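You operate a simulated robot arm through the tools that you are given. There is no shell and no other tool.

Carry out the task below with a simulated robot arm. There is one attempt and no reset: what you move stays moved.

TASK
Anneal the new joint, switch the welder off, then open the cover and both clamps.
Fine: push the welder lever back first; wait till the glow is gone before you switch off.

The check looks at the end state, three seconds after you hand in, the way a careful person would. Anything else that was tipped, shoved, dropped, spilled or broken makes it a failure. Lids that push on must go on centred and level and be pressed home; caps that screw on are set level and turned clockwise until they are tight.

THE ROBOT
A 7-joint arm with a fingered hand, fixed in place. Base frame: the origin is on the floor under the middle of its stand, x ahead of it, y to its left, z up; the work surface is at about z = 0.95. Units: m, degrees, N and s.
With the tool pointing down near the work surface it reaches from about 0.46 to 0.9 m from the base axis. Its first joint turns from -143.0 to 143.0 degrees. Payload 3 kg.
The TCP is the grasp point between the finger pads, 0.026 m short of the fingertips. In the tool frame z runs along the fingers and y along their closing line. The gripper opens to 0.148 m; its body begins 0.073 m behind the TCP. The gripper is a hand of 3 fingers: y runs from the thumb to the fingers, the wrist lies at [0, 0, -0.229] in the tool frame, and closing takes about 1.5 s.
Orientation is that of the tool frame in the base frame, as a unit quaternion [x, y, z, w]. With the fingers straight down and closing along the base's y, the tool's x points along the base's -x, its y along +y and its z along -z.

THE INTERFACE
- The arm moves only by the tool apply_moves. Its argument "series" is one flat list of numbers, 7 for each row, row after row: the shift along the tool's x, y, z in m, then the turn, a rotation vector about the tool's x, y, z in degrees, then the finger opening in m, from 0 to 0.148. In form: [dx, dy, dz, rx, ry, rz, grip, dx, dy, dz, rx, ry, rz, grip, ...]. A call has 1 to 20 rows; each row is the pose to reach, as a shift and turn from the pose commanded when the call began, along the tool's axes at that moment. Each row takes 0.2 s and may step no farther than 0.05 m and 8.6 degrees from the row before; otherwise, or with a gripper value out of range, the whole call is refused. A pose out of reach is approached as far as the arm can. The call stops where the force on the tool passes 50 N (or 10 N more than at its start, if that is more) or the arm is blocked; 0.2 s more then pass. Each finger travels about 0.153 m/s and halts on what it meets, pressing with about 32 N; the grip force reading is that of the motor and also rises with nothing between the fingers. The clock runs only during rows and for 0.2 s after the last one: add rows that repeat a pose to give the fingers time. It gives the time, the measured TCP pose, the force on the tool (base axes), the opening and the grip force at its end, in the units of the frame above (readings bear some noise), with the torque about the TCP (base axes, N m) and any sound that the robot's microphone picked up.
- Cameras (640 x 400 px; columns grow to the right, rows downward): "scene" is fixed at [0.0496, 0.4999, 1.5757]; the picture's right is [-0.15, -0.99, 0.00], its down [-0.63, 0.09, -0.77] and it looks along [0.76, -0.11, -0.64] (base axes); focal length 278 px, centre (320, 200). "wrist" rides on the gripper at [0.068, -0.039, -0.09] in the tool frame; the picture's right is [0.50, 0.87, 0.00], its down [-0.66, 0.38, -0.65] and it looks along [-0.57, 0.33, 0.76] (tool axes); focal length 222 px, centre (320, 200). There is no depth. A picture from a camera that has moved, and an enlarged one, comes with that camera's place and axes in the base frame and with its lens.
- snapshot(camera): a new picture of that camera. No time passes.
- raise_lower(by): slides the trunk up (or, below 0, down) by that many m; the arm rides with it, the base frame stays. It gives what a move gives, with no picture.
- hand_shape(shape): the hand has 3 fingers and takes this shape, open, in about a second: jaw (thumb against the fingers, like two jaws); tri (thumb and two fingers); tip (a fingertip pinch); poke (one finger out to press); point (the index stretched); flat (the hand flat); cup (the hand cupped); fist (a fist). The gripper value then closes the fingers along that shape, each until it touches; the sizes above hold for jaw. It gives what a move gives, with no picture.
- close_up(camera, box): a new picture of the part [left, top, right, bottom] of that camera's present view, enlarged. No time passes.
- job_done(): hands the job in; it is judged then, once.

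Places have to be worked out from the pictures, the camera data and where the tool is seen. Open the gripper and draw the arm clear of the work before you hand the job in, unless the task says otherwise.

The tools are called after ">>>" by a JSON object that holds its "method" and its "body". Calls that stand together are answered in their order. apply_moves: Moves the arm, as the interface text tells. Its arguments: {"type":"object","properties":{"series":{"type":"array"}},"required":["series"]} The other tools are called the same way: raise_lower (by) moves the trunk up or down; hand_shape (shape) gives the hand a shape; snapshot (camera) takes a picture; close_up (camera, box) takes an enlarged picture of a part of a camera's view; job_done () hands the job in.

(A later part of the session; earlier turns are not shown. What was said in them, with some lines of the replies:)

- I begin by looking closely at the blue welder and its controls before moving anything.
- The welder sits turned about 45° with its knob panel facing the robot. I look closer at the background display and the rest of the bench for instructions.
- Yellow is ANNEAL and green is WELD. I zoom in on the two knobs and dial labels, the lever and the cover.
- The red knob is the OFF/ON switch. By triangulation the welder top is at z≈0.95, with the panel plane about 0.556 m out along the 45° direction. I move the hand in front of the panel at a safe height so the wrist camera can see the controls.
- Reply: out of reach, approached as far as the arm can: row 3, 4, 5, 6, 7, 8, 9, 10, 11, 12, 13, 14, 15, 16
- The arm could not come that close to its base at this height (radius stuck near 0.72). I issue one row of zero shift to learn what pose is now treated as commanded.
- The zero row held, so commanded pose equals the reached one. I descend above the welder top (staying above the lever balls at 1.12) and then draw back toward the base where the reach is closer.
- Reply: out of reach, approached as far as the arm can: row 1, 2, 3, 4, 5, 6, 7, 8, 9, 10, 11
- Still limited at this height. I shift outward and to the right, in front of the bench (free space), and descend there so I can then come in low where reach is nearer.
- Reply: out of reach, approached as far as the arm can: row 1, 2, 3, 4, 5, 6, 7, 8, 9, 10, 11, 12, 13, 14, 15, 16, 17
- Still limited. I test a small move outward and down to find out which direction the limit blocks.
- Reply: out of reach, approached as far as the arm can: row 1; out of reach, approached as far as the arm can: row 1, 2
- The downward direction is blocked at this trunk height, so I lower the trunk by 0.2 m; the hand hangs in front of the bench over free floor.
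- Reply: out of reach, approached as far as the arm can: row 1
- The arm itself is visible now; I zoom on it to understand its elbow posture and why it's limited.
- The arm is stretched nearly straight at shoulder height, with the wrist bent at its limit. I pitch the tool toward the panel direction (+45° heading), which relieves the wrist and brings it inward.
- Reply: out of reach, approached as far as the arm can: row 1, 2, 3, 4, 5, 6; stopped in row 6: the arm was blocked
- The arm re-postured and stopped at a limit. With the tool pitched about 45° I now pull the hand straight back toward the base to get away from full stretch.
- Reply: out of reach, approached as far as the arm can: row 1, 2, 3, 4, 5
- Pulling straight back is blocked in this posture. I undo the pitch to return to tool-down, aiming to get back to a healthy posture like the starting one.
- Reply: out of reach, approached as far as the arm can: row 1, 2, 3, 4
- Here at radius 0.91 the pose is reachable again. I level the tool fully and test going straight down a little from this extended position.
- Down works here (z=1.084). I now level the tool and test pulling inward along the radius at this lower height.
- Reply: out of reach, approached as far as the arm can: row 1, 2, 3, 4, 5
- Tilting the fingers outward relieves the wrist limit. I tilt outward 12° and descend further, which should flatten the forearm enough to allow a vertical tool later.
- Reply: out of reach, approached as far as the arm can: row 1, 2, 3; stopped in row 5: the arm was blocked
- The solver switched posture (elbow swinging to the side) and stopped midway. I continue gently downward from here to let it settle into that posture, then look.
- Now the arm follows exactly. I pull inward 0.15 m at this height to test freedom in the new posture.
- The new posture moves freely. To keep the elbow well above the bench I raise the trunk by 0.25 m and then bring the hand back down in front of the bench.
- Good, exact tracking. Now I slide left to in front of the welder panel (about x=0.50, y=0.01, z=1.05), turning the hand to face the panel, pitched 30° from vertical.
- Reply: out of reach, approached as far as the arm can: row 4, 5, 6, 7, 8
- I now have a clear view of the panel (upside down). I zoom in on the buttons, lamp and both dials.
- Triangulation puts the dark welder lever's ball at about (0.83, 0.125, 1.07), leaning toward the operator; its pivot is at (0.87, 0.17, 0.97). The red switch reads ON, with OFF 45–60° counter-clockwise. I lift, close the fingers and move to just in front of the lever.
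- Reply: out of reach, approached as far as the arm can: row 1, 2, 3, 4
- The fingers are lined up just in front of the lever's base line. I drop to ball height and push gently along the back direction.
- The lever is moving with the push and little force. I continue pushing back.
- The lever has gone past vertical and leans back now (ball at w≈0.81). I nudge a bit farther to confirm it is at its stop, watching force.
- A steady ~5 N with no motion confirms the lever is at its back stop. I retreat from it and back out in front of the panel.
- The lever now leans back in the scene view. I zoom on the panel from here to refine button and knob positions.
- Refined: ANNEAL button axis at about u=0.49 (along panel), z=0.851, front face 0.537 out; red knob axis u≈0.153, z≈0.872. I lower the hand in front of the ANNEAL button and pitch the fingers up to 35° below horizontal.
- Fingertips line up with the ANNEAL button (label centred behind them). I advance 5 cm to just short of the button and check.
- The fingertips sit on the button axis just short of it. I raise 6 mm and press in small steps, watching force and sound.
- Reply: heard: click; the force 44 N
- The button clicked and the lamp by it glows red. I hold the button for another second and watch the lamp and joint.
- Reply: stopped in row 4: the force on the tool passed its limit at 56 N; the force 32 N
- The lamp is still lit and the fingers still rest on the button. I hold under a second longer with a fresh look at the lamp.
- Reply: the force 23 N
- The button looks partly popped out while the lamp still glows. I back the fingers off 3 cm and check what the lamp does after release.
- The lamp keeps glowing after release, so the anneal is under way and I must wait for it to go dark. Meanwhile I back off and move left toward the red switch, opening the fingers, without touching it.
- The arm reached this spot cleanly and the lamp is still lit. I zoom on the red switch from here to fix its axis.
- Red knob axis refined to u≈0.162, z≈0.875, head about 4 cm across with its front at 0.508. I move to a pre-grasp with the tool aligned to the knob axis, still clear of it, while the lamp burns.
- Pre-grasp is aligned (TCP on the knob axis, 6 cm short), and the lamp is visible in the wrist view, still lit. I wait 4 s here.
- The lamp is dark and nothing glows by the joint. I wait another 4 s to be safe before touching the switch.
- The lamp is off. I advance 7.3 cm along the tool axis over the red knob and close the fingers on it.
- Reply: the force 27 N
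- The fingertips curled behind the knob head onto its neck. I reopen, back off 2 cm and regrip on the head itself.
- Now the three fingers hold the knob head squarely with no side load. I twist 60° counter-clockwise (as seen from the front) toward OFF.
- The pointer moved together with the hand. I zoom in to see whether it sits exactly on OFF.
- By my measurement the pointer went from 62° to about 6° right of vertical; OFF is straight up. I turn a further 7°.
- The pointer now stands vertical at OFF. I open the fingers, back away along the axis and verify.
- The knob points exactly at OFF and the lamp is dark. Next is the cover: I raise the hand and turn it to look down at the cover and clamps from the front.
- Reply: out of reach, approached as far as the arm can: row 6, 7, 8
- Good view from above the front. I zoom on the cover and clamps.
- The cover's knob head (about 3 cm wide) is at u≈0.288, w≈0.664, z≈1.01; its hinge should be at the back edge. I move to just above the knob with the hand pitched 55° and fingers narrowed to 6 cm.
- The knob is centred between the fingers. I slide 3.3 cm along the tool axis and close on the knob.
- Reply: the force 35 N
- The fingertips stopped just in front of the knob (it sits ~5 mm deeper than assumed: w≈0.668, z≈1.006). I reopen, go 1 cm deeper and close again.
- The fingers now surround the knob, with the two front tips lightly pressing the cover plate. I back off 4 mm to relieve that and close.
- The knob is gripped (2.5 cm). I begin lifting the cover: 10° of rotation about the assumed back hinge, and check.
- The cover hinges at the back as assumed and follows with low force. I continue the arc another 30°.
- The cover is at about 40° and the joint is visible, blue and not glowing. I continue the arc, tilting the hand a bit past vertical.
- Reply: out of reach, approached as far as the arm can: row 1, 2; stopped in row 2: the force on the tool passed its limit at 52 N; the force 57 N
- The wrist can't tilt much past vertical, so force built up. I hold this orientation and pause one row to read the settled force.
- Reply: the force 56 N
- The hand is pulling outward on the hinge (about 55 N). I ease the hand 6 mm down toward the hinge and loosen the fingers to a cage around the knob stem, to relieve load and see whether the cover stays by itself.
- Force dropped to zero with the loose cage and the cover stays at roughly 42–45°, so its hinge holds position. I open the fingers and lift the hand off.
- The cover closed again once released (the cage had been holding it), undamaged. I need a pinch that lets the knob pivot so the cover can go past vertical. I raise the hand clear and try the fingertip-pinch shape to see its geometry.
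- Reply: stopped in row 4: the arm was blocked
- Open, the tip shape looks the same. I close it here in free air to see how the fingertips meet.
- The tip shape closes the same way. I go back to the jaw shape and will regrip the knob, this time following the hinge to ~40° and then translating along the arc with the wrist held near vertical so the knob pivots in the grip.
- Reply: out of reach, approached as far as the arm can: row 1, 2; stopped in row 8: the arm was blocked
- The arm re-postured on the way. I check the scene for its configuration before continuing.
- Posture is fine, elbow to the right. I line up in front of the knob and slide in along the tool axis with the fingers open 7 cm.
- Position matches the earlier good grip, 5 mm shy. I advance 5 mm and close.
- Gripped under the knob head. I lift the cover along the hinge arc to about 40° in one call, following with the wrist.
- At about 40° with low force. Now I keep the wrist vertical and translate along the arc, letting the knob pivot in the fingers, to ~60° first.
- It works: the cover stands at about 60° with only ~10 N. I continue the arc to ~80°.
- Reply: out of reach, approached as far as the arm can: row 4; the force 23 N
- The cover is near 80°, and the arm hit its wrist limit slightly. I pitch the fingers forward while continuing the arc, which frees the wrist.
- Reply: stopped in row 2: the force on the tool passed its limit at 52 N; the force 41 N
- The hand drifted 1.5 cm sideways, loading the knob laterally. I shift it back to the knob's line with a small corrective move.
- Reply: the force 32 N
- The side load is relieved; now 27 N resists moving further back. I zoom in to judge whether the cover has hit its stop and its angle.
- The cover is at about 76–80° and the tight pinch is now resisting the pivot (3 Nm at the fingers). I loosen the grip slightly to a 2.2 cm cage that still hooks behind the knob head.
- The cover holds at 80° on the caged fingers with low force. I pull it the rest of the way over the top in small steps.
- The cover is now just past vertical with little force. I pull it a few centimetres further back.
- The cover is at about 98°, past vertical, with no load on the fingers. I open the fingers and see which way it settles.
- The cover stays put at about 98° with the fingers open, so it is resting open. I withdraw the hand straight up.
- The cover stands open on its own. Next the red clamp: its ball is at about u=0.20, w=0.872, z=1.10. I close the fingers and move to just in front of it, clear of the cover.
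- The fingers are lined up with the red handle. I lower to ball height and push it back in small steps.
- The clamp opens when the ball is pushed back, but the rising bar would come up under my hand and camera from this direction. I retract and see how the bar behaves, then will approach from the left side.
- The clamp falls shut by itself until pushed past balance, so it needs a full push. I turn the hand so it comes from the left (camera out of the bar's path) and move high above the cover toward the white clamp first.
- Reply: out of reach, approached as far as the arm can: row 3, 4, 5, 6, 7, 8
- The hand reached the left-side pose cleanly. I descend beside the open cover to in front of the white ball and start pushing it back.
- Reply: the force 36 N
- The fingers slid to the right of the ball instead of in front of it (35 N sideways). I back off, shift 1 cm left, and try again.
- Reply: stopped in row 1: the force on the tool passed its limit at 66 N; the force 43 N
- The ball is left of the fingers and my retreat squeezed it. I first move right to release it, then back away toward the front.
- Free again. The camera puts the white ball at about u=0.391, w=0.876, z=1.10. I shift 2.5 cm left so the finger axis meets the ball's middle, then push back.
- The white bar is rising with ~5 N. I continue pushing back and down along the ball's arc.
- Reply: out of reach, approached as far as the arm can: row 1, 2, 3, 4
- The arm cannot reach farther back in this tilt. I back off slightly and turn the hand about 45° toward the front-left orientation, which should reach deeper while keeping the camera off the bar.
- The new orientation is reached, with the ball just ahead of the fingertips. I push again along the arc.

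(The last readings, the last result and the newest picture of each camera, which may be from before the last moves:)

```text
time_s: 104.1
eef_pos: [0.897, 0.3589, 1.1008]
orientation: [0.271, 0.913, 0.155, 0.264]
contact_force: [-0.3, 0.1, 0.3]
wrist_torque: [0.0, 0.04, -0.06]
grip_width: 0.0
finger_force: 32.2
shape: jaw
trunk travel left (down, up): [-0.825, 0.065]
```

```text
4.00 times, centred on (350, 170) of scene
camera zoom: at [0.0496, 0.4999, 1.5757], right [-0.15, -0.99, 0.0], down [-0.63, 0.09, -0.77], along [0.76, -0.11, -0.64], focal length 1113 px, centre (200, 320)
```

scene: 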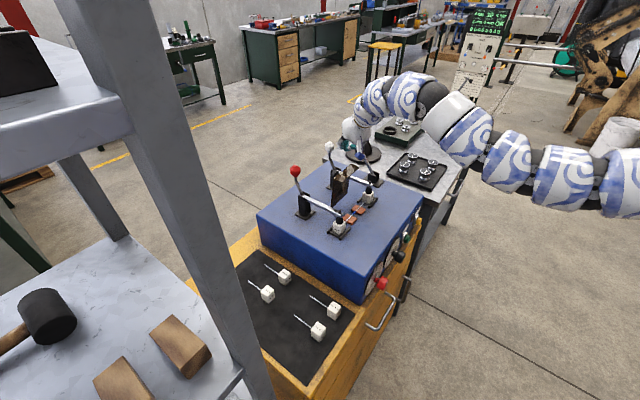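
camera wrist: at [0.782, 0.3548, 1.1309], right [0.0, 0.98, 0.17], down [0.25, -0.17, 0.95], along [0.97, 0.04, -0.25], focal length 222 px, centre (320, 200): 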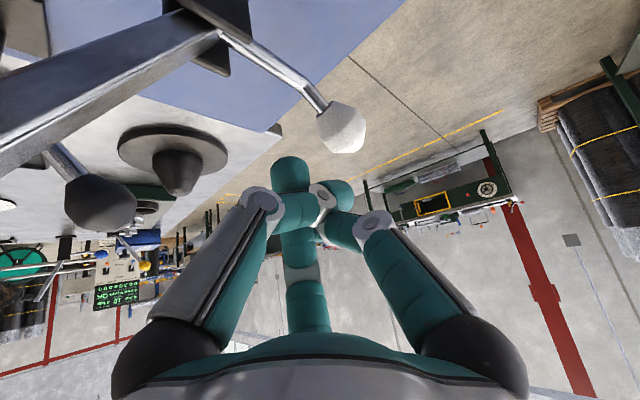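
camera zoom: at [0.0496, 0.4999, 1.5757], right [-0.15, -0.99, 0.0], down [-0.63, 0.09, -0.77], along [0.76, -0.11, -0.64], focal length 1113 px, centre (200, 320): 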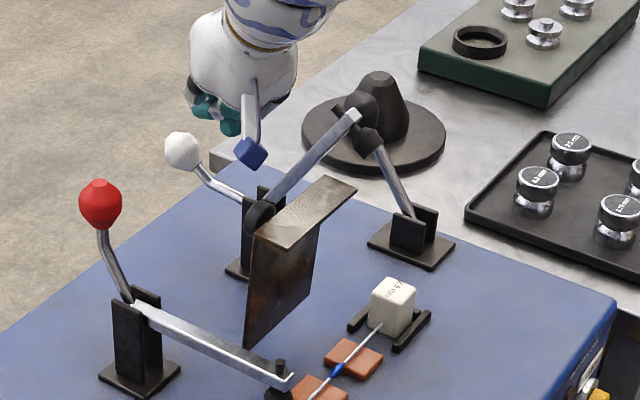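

The white clamp swung well past the finger (bar up ~70°), but the cover seems to have been nudged. I look closer before any time passes.

>>> {"method": "close_up", "body": {"camera": "scene", "box": [320, 130, 380, 190]}}

>>> {"method": "close_up", "body": {"camera": "wrist", "box": [0, 0, 400, 250]}}

```text
6.67 times, centred on (350, 160) of scene
camera zoom: at [0.0496, 0.4999, 1.5757], right [-0.15, -0.99, 0.0], down [-0.63, 0.09, -0.77], along [0.76, -0.11, -0.64], focal length 1855 px, centre (120, 467)
```

zoom: 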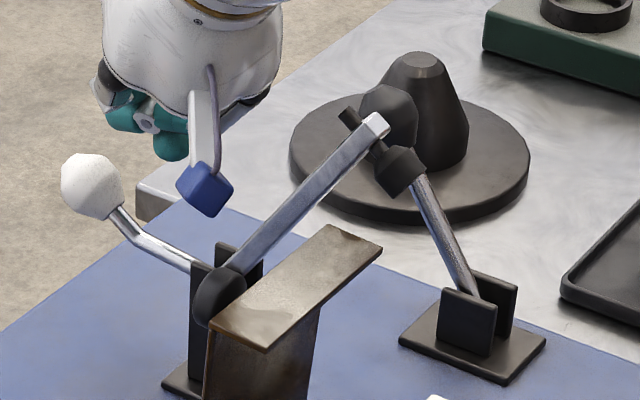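

```text
1.60 times, centred on (200, 125) of wrist
camera zoom: at [0.782, 0.3548, 1.1309], right [0.0, 0.98, 0.17], down [0.25, -0.17, 0.95], along [0.97, 0.04, -0.25], focal length 355 px, centre (512, 320)
```

zoom: 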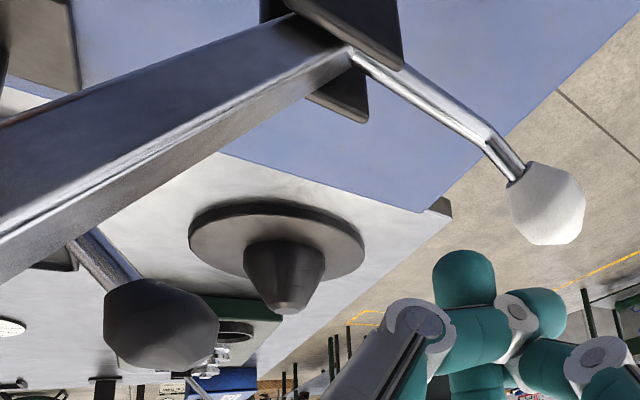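

I let 0.4 s pass without moving to see whether the cover and white clamp are moving or at rest.

>>> {"method": "apply_moves", "body": {"series": [0, 0, 0, 0, 0, 0, 0]}}

>>> {"method": "close_up", "body": {"camera": "scene", "box": [320, 130, 380, 190]}}

```text
time_s: 104.5
eef_pos: [0.896, 0.3605, 1.1]
orientation: [0.271, 0.913, 0.155, 0.263]
contact_force: [1.0, 0.5, 0.2]
wrist_torque: [-0.01, 0.01, -0.03]
grip_width: 0.0002
finger_force: 32.4
shape: jaw
trunk travel left (down, up): [-0.825, 0.065]
```

```text
6.67 times, centred on (350, 160) of scene
camera zoom: at [0.0496, 0.4999, 1.5757], right [-0.15, -0.99, 0.0], down [-0.63, 0.09, -0.77], along [0.76, -0.11, -0.64], focal length 1855 px, centre (120, 467)
```

zoom: 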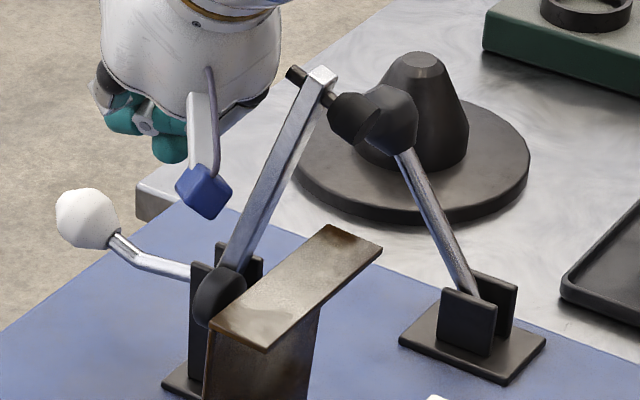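

The white bar is swinging open by itself past its balance point, and the cover is at rest at ~89°. I wait a little more to let the clamp settle.

>>> {"method": "apply_moves", "body": {"series": [0, 0, 0, 0, 0, 0, 0, 0, 0, 0, 0, 0, 0, 0, 0, 0, 0, 0, 0, 0, 0, 0, 0, 0, 0, 0, 0, 0]}}

>>> {"method": "close_up", "body": {"camera": "scene", "box": [290, 120, 410, 220]}}

>>> {"method": "snapshot", "body": {"camera": "wrist"}}

```text
time_s: 105.5
eef_pos: [0.8953, 0.3607, 1.1007]
orientation: [0.271, 0.913, 0.155, 0.264]
contact_force: [-0.4, -0.8, -0.7]
wrist_torque: [-0.01, 0.02, -0.01]
grip_width: 0.0
finger_force: 32.1
shape: jaw
trunk travel left (down, up): [-0.825, 0.065]
```

```text
4.00 times, centred on (350, 170) of scene
camera zoom: at [0.0496, 0.4999, 1.5757], right [-0.15, -0.99, 0.0], down [-0.63, 0.09, -0.77], along [0.76, -0.11, -0.64], focal length 1113 px, centre (200, 320)
```

zoom: 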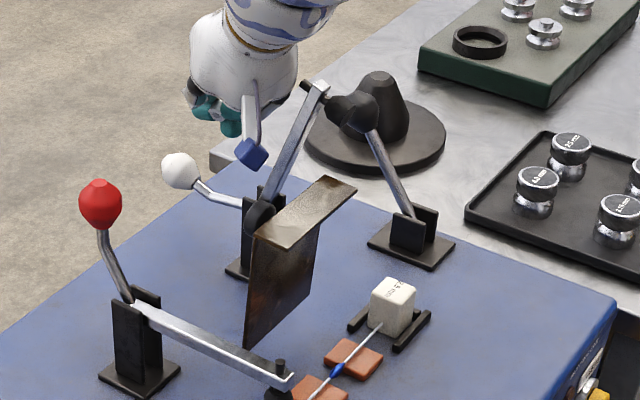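

```text
taken
camera wrist: at [0.7813, 0.3544, 1.1304], right [0.0, 0.99, 0.17], down [0.26, -0.16, 0.95], along [0.97, 0.04, -0.25], focal length 222 px, centre (320, 200)
```

wrist: 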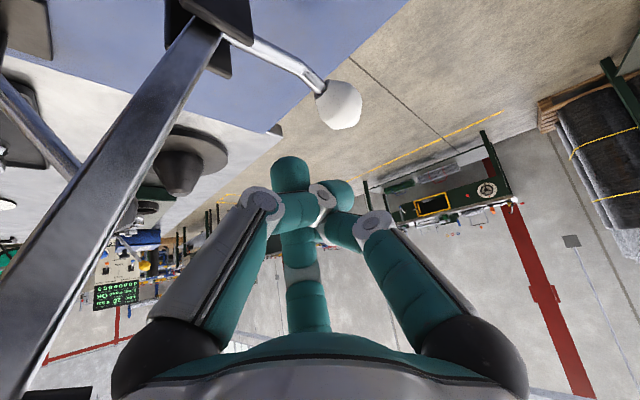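

The white clamp rests open (bar at ~71°). Now I lift out, go over to the red clamp and line up the same way (camera to the left of its bar).

>>> {"method": "apply_moves", "body": {"series": [-0.0071, 0.0161, -0.0291, 0, 0, 0, 0, -0.0143, 0.0321, -0.0581, 0, 0, 0, 0, -0.0214, 0.0482, -0.0872, 0, 0, 0, 0, 0.011, 0.0424, -0.1061, 0, 0, 0, 0, 0.0434, 0.0366, -0.125, 0, 0, 0, 0, 0.0757, 0.0307, -0.1438, 0, 0, 0, 0, 0.1081, 0.0249, -0.1627, 0, 0, 0, 0, 0.1405, 0.0191, -0.1816, 0, 0, 0, 0, 0.1524, 0.0063, -0.1573, 0, 0, 0, 0, 0.1643, -0.0065, -0.1329, 0, 0, 0, 0]}}

>>> {"method": "snapshot", "body": {"camera": "wrist"}}

>>> {"method": "close_up", "body": {"camera": "scene", "box": [270, 120, 410, 230]}}

```text
time_s: 107.7
eef_pos: [0.6999, 0.4312, 1.1402]
orientation: [0.271, 0.913, 0.155, 0.263]
contact_force: [-0.1, 0.5, -0.7]
wrist_torque: [0.0, -0.02, 0.03]
grip_width: 0.0
finger_force: 31.8
shape: jaw
trunk travel left (down, up): [-0.825, 0.065]
```

```text
taken
camera wrist: at [0.5861, 0.4256, 1.1697], right [0.0, 0.99, 0.17], down [0.25, -0.17, 0.95], along [0.97, 0.04, -0.25], focal length 222 px, centre (320, 200)
```

wrist: 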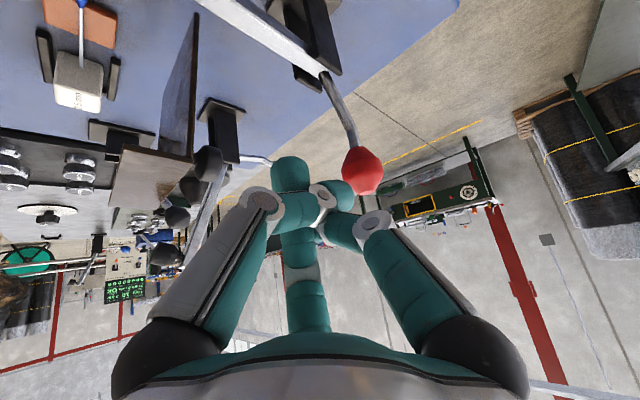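

```text
3.64 times, centred on (340, 175) of scene
camera zoom: at [0.0496, 0.4999, 1.5757], right [-0.15, -0.99, 0.0], down [-0.63, 0.09, -0.77], along [0.76, -0.11, -0.64], focal length 1012 px, centre (247, 291)
```

zoom: 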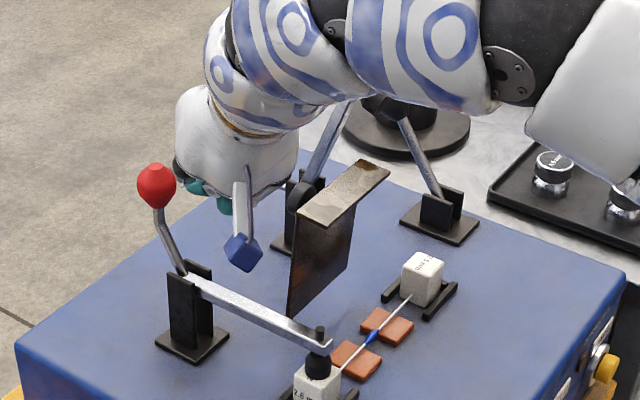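

The fingers have slipped past each other; I reopen and close them to reset, then push the red ball along the same arc.

>>> {"method": "apply_moves", "body": {"series": [0, 0, 0, 0, 0, 0, 0.05, 0, 0, 0, 0, 0, 0, 0.05, 0, 0, 0, 0, 0, 0, 0.01, 0, 0, 0, 0, 0, 0, 0, 0, 0, 0, 0, 0, 0, 0]}}

>>> {"method": "apply_moves", "body": {"series": [0.0005, 0.0159, 0.0298, 0, 0, 0, 0, 0.0002, 0.0284, 0.0403, 0, 0, 0, 0, -0.0002, 0.0409, 0.0507, 0, 0, 0, 0, 0.0016, 0.05, 0.0645, 0, 0, 0, 0, 0.0033, 0.059, 0.0782, 0, 0, 0, 0]}}

>>> {"method": "snapshot", "body": {"camera": "wrist"}}

>>> {"method": "close_up", "body": {"camera": "scene", "box": [270, 120, 410, 230]}}

```text
time_s: 108.9
eef_pos: [0.7003, 0.4312, 1.1397]
orientation: [0.272, 0.913, 0.154, 0.263]
contact_force: [0.9, 0.2, 1.2]
wrist_torque: [0.02, 0.01, 0.0]
grip_width: 0.0002
finger_force: 31.8
shape: jaw
trunk travel left (down, up): [-0.825, 0.065]
```

```text
time_s: 110.1
eef_pos: [0.7612, 0.4914, 1.1002]
orientation: [0.272, 0.913, 0.157, 0.262]
contact_force: [-1.3, 0.1, -0.7]
wrist_torque: [-0.02, -0.1, -0.08]
grip_width: 0.0
finger_force: 32.8
shape: jaw
out of reach, approached as far as the arm can: row 5
trunk travel left (down, up): [-0.825, 0.065]
```

```text
taken
camera wrist: at [0.6481, 0.4859, 1.1301], right [0.0, 0.98, 0.17], down [0.26, -0.17, 0.95], along [0.97, 0.04, -0.25], focal length 222 px, centre (320, 200)
```

wrist: 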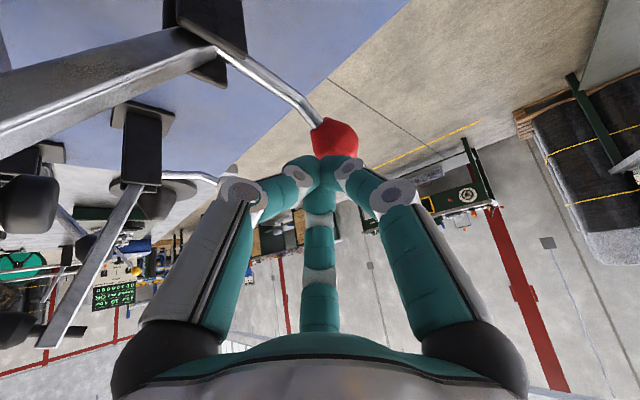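

```text
3.64 times, centred on (340, 175) of scene
camera zoom: at [0.0496, 0.4999, 1.5757], right [-0.15, -0.99, 0.0], down [-0.63, 0.09, -0.77], along [0.76, -0.11, -0.64], focal length 1012 px, centre (247, 291)
```

zoom: 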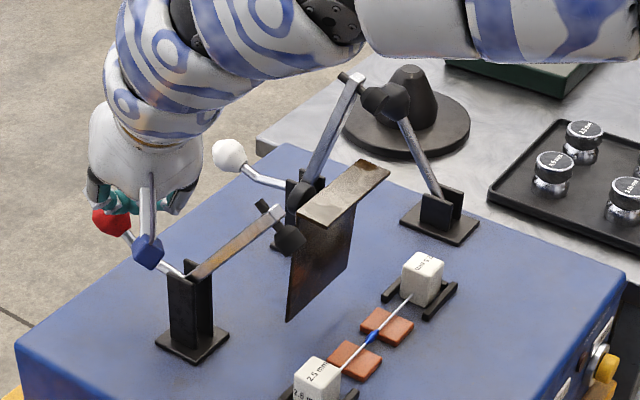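

The red bar is up about 50°. I wait a moment to see whether it carries on opening by itself as the white one did.

>>> {"method": "apply_moves", "body": {"series": [0, 0, 0, 0, 0, 0, 0, 0, 0, 0, 0, 0, 0, 0]}}

>>> {"method": "close_up", "body": {"camera": "scene", "box": [270, 120, 410, 230]}}

>>> {"method": "snapshot", "body": {"camera": "wrist"}}

```text
time_s: 110.7
eef_pos: [0.7608, 0.4908, 1.0996]
orientation: [0.271, 0.913, 0.155, 0.264]
contact_force: [0.6, -0.4, 0.4]
wrist_torque: [0.01, 0.03, 0.02]
grip_width: 0.0
finger_force: 32.2
shape: jaw
trunk travel left (down, up): [-0.825, 0.065]
```

```text
3.64 times, centred on (340, 175) of scene
camera zoom: at [0.0496, 0.4999, 1.5757], right [-0.15, -0.99, 0.0], down [-0.63, 0.09, -0.77], along [0.76, -0.11, -0.64], focal length 1012 px, centre (247, 291)
```

zoom: 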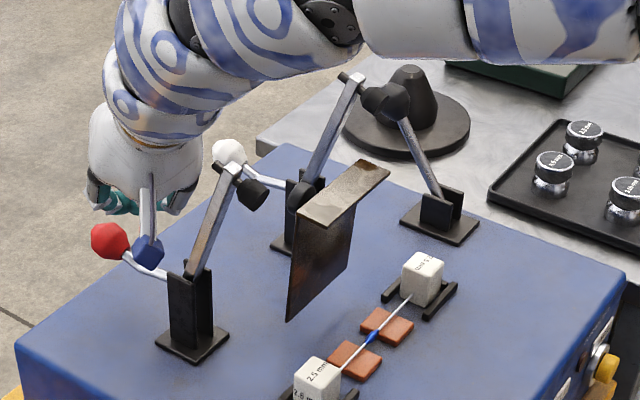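

```text
taken
camera wrist: at [0.6477, 0.4859, 1.1297], right [0.0, 0.99, 0.17], down [0.25, -0.16, 0.95], along [0.97, 0.04, -0.25], focal length 222 px, centre (320, 200)
```

wrist: 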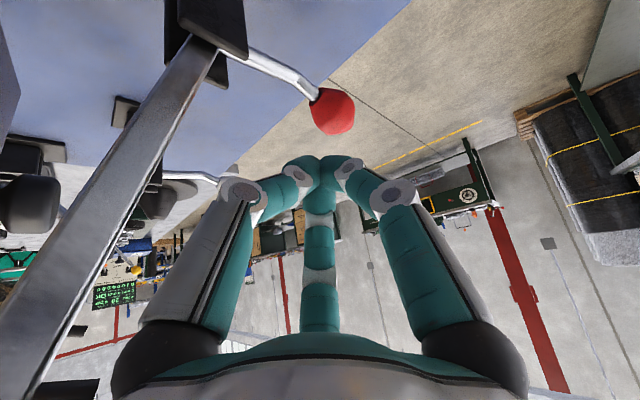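

Both clamps now rest open. I lift the hand out, and since the cover got nudged to ~89° I'll go round to its front to press it fully back.

>>> {"method": "apply_moves", "body": {"series": [-0.0098, 0.0189, -0.0345, 0, 0, 0, 0, -0.0195, 0.0378, -0.0689, 0, 0, 0, 0, -0.0293, 0.0567, -0.1034, 0, 0, 0, 0, -0.041, 0.0195, -0.1173, -1.4, 2.1, -6.1, 0, -0.0527, -0.0177, -0.1311, -2.8, 4.3, -12.3, 0, -0.0644, -0.0549, -0.145, -4.2, 6.4, -18.4, 0, -0.0761, -0.0922, -0.1588, -5.6, 8.6, -24.6, 0, -0.0878, -0.1294, -0.1727, -7, 10.7, -30.7, 0, -0.0995, -0.1666, -0.1865, -8.4, 12.9, -36.9, 0, -0.1112, -0.2038, -0.2004, -9.8, 15, -43, 0]}}

>>> {"method": "snapshot", "body": {"camera": "scene"}}

>>> {"method": "snapshot", "body": {"camera": "wrist"}}

```text
time_s: 112.9
eef_pos: [0.6423, 0.2319, 1.2201]
orientation: [-0.127, 0.958, 0.157, 0.204]
contact_force: [-0.1, -0.1, -0.5]
wrist_torque: [0.02, 0.01, -0.03]
grip_width: 0.0
finger_force: 32.1
shape: jaw
trunk travel left (down, up): [-0.825, 0.065]
```

```text
taken
```

scene: 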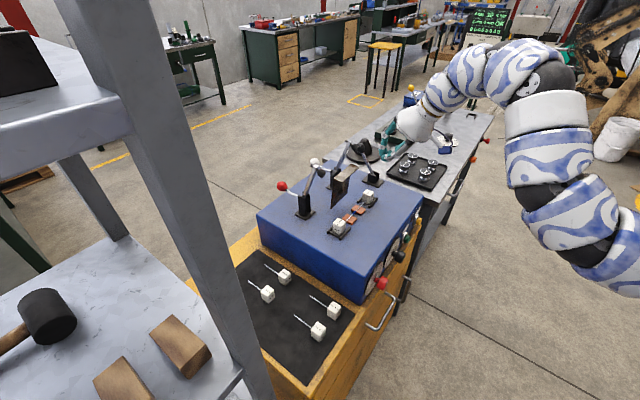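

```text
taken
camera wrist: at [0.5644, 0.1517, 1.2588], right [-0.71, 0.71, 0.0], down [0.23, 0.23, 0.94], along [0.67, 0.67, -0.33], focal length 222 px, centre (320, 200)
```

wrist: 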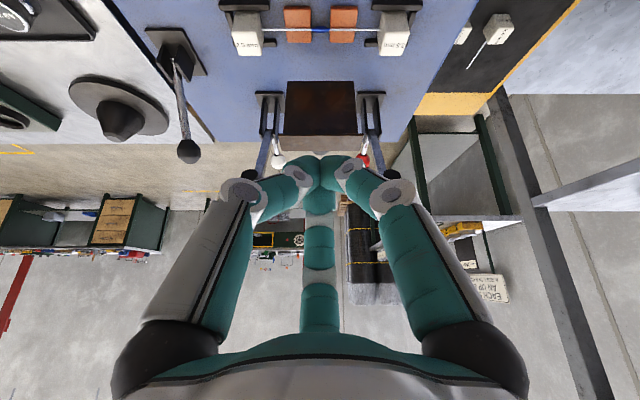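

I check the cover, clamps and lever in detail.

>>> {"method": "close_up", "body": {"camera": "scene", "box": [270, 130, 410, 240]}}

>>> {"method": "close_up", "body": {"camera": "wrist", "box": [160, 0, 440, 175]}}

```text
3.64 times, centred on (340, 185) of scene
camera zoom: at [0.0496, 0.4999, 1.5757], right [-0.15, -0.99, 0.0], down [-0.63, 0.09, -0.77], along [0.76, -0.11, -0.64], focal length 1012 px, centre (247, 254)
```

zoom: 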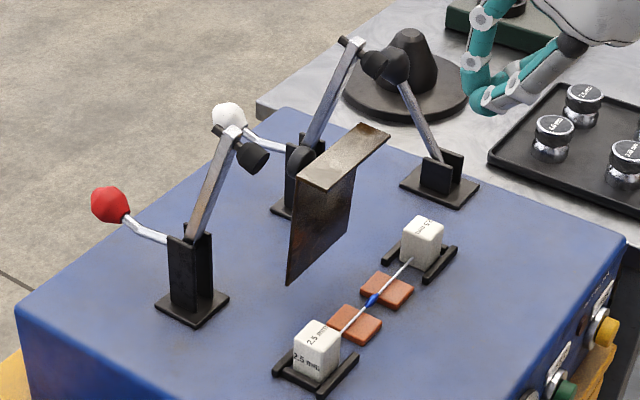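

```text
2.29 times, centred on (300, 88) of wrist
camera zoom: at [0.5644, 0.1517, 1.2588], right [-0.71, 0.71, 0.0], down [0.23, 0.23, 0.94], along [0.67, 0.67, -0.33], focal length 508 px, centre (366, 457)
```

zoom: 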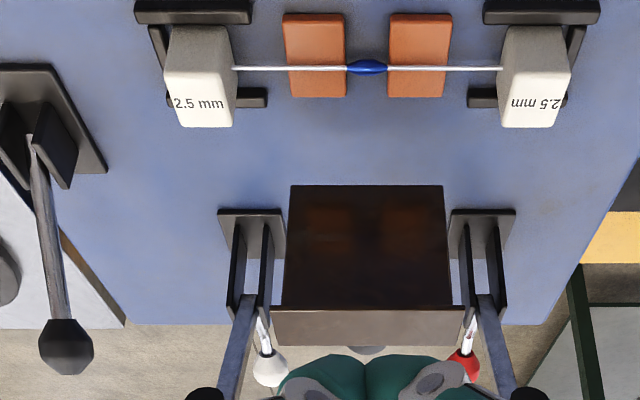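

All parts look right: wire and joint in place, both bars up, lever back. The cover leans about 2–3° short of vertical, so I gently press its lip back with the fingertips.

>>> {"method": "apply_moves", "body": {"series": [0.0001, 0.0011, 0.0292, 0, 0, 0, 0, 0.0002, 0.0022, 0.0583, 0, 0, 0, 0, 0.002, 0.0011, 0.087, 0, 0, 0, 0, 0.0039, 0, 0.1158, 0, 0, 0, 0, -0.0163, 0.0117, 0.1293, 0, 0, 0, 0, -0.0276, 0.0182, 0.1368, 0, 0, 0, 0]}}

>>> {"method": "close_up", "body": {"camera": "scene", "box": [290, 130, 410, 230]}}

>>> {"method": "snapshot", "body": {"camera": "wrist"}}

```text
time_s: 114.3
eef_pos: [0.7116, 0.3031, 1.117]
orientation: [-0.126, 0.958, 0.156, 0.204]
contact_force: [-0.6, 0.5, -0.3]
wrist_torque: [0.02, 0.06, -0.01]
grip_width: 0.0
finger_force: 32.3
shape: jaw
trunk travel left (down, up): [-0.825, 0.065]
```

```text
4.00 times, centred on (350, 180) of scene
camera zoom: at [0.0496, 0.4999, 1.5757], right [-0.15, -0.99, 0.0], down [-0.63, 0.09, -0.77], along [0.76, -0.11, -0.64], focal length 1113 px, centre (200, 280)
```

zoom: 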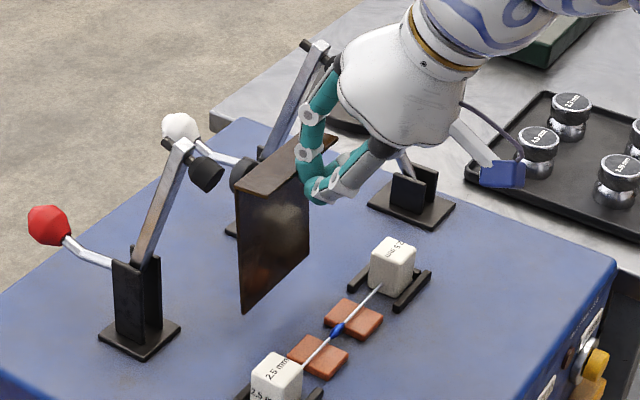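

```text
taken
camera wrist: at [0.6325, 0.2237, 1.157], right [-0.71, 0.71, 0.0], down [0.24, 0.23, 0.94], along [0.67, 0.67, -0.33], focal length 222 px, centre (320, 200)
```

wrist: 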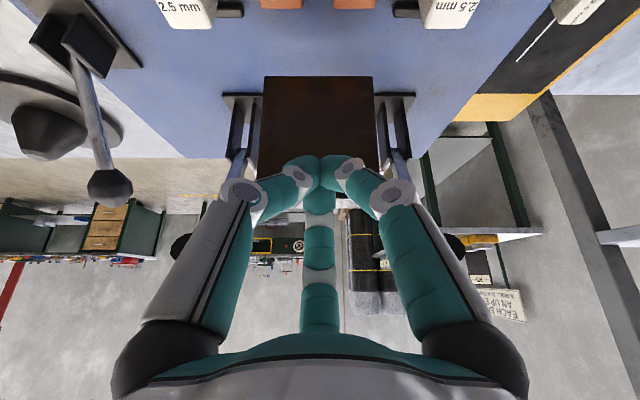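

The cover went back to about 96° with no resistance. I press it a bit farther to find its stop.

>>> {"method": "apply_moves", "body": {"series": [-0.0084, 0.0048, 0.0091, 0, 0, 0, 0, -0.0142, 0.0082, 0.0176, 0, 0, 0, 0, -0.02, 0.0115, 0.026, 0, 0, 0, 0]}}

>>> {"method": "close_up", "body": {"camera": "scene", "box": [290, 130, 410, 230]}}

```text
time_s: 115.1
eef_pos: [0.733, 0.3248, 1.1036]
orientation: [-0.125, 0.959, 0.155, 0.203]
contact_force: [-4.5, -12.4, -21.0]
wrist_torque: [-0.07, 0.04, 0.01]
grip_width: 0.0001
finger_force: 32.0
shape: jaw
trunk travel left (down, up): [-0.825, 0.065]
```

```text
4.00 times, centred on (350, 180) of scene
camera zoom: at [0.0496, 0.4999, 1.5757], right [-0.15, -0.99, 0.0], down [-0.63, 0.09, -0.77], along [0.76, -0.11, -0.64], focal length 1113 px, centre (200, 280)
```

zoom: 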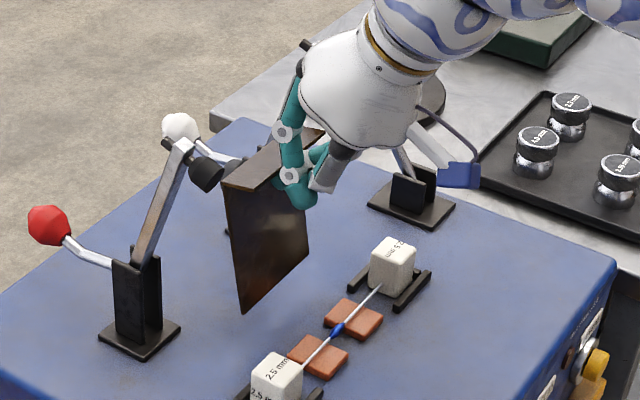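

The cover is at about 103° with the lip now resting against the fingers, i.e. at its stop. I ease down a little and withdraw straight back to the front.

>>> {"method": "apply_moves", "body": {"series": [0.0026, -0.0015, 0.0052, 0, 0, 0, 0, 0.0139, -0.008, -0.0023, 0, 0, 0, 0, 0.0251, -0.0145, -0.0098, 0, 0, 0, 0, 0.0401, -0.0231, -0.0198, 0, 0, 0, 0, 0.0551, -0.0318, -0.0298, 0, 0, 0, 0, 0.0695, -0.0401, -0.071, 0, 0, 0, 0]}}

>>> {"method": "close_up", "body": {"camera": "scene", "box": [270, 130, 410, 240]}}

>>> {"method": "snapshot", "body": {"camera": "wrist"}}

```text
time_s: 116.5
eef_pos: [0.6592, 0.2512, 1.1292]
orientation: [-0.126, 0.958, 0.156, 0.205]
contact_force: [-0.3, -0.3, 0.7]
wrist_torque: [-0.03, -0.01, 0.0]
grip_width: 0.0001
finger_force: 31.5
shape: jaw
trunk travel left (down, up): [-0.825, 0.065]
```

```text
3.64 times, centred on (340, 185) of scene
camera zoom: at [0.0496, 0.4999, 1.5757], right [-0.15, -0.99, 0.0], down [-0.63, 0.09, -0.77], along [0.76, -0.11, -0.64], focal length 1012 px, centre (247, 254)
```

zoom: 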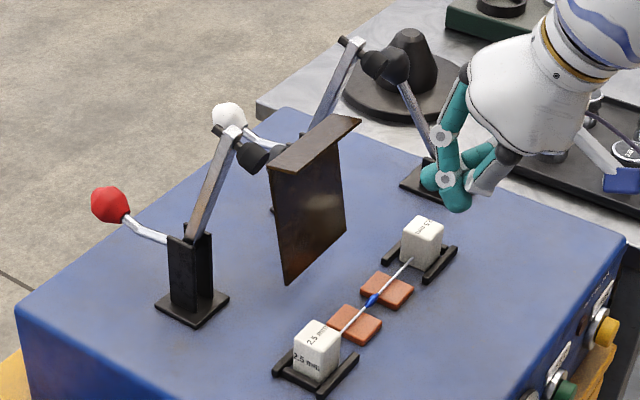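

```text
taken
camera wrist: at [0.5803, 0.1715, 1.1684], right [-0.71, 0.71, 0.0], down [0.23, 0.23, 0.94], along [0.67, 0.67, -0.33], focal length 222 px, centre (320, 200)
```

wrist: 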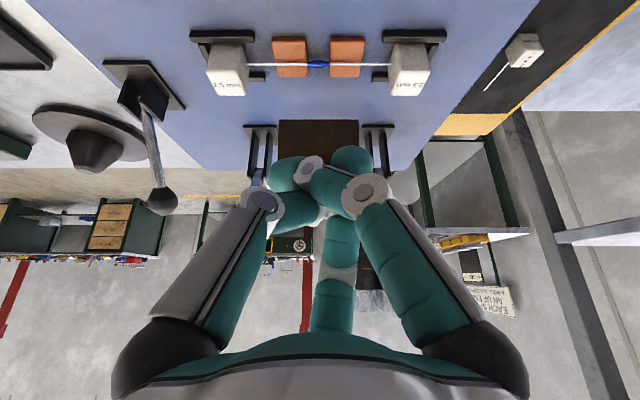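

The cover rests at about 102°, both clamp bars up, lever back. I open the gripper and draw the arm clear to the right front.

>>> {"method": "apply_moves", "body": {"series": [0.0006, -0.0003, -0.0389, 0, 0, 0, 0, 0.0011, -0.0007, -0.0777, 0, 0, 0, 0, 0.0017, -0.001, -0.1166, 0, 0, 0, 0.03, 0.0017, -0.0457, -0.1179, 0, 0, 0, 0.06, 0.0016, -0.0905, -0.1193, 0, 0, 0, 0.1, 0.0016, -0.1352, -0.1206, 0, 0, 0, 0.1, 0.0015, -0.1799, -0.122, 0, 0, 0, 0.1, 0.0015, -0.2246, -0.1233, 0, 0, 0, 0.1, 0.0014, -0.2694, -0.1246, 0, 0, 0, 0.1, 0.0014, -0.3141, -0.126, 0, 0, 0, 0.1, 0.0013, -0.3588, -0.1273, 0, 0, 0, 0.1]}}

>>> {"method": "snapshot", "body": {"camera": "scene"}}

>>> {"method": "snapshot", "body": {"camera": "wrist"}}

>>> {"method": "close_up", "body": {"camera": "scene", "box": [270, 130, 410, 240]}}

```text
time_s: 118.9
eef_pos: [0.7265, -0.1215, 1.1507]
orientation: [-0.126, 0.958, 0.158, 0.204]
contact_force: [0.3, -0.9, -0.5]
wrist_torque: [0.04, 0.0, 0.0]
grip_width: 0.0993
finger_force: 0.1
shape: jaw
trunk travel left (down, up): [-0.825, 0.065]
```

```text
taken
```

scene: 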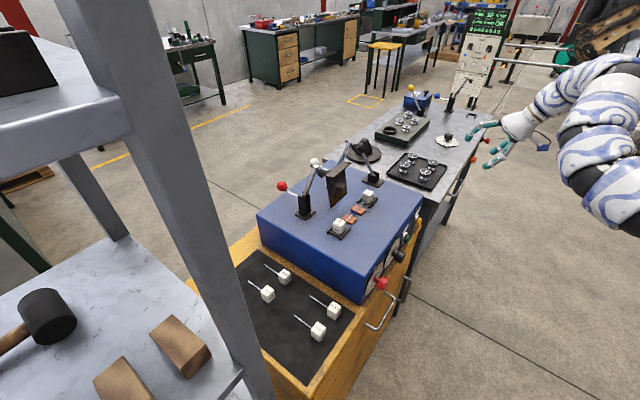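

```text
taken
camera wrist: at [0.6476, -0.2018, 1.1898], right [-0.71, 0.71, 0.0], down [0.23, 0.23, 0.94], along [0.67, 0.67, -0.33], focal length 222 px, centre (320, 200)
```

wrist: 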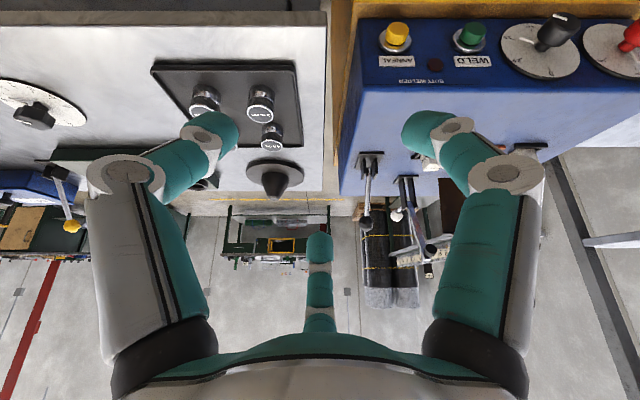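

```text
3.64 times, centred on (340, 185) of scene
camera zoom: at [0.0496, 0.4999, 1.5757], right [-0.15, -0.99, 0.0], down [-0.63, 0.09, -0.77], along [0.76, -0.11, -0.64], focal length 1012 px, centre (247, 254)
```

zoom: 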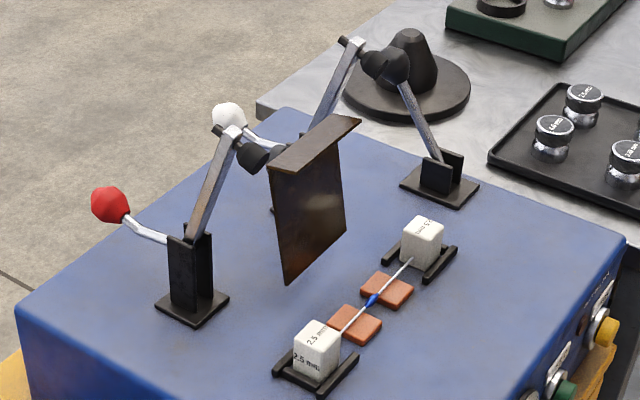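

Everything looks settled. One last look at the red switch and lamp before handing in.

>>> {"method": "close_up", "body": {"camera": "scene", "box": [362, 230, 432, 295]}}

>>> {"method": "close_up", "body": {"camera": "scene", "box": [340, 90, 500, 190]}}

```text
6.15 times, centred on (397, 262) of scene
camera zoom: at [0.0496, 0.4999, 1.5757], right [-0.15, -0.99, 0.0], down [-0.63, 0.09, -0.77], along [0.76, -0.11, -0.64], focal length 1712 px, centre (-154, -185)
```

zoom: 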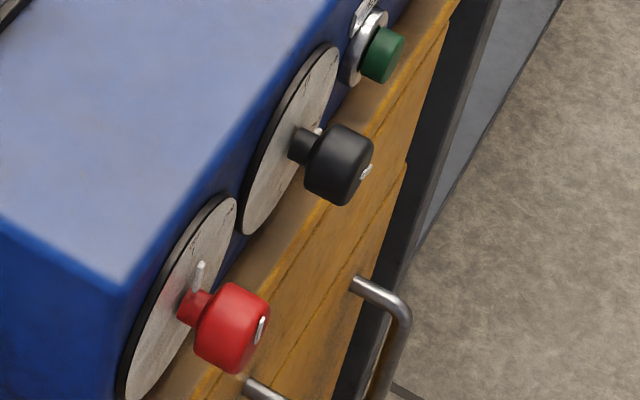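

```text
4.00 times, centred on (420, 140) of scene
camera zoom: at [0.0496, 0.4999, 1.5757], right [-0.15, -0.99, 0.0], down [-0.63, 0.09, -0.77], along [0.76, -0.11, -0.64], focal length 1113 px, centre (-80, 440)
```

zoom: 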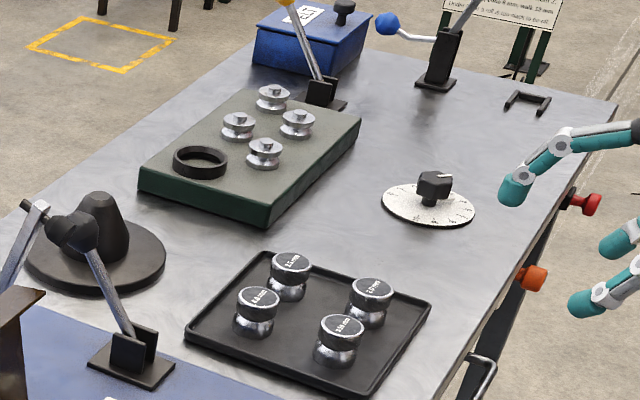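

The switch points to OFF and the lamp is dark. The lever is back, the cover and both clamps are open, nothing else was disturbed, and the arm is clear with the gripper open. I hand the job in.

>>> {"method": "job_done", "body": {}}

```text
The job is handed in.
```

I annealed the joint, switched the welder off, and opened the cover and both clamps. I've handed the job in but haven't seen the result of the check.

- **Lever:** I pushed the welder lever back to its stop before anything else.
- **Anneal:** I held the ANNEAL button down for about two seconds, and the lamp beside it lit red. It went dark about seven seconds after I let go, and I waited another four seconds. The joint was under the closed cover, so I judged the glow by the lamp. When I lifted the cover, the joint was blue and not glowing.
- **Switch:** I turned the red knob from ON to OFF. Its pointer lines up with the OFF mark.
- **Cover:** It now rests open, about 12° past vertical. It closed once when I let go of it on the first try, and later got nudged back to just short of vertical, so I pressed it back until it resisted.
- **Clamps:** The red and white clamps both rest open, with their bars about 70° up. While opening them I pressed the white handle sideways with up to 66 N before backing off. I saw no damage.

In the last pictures the wire, joint and blocks were still in place and nothing else had been moved. The gripper is open and the arm is clear of the bench.
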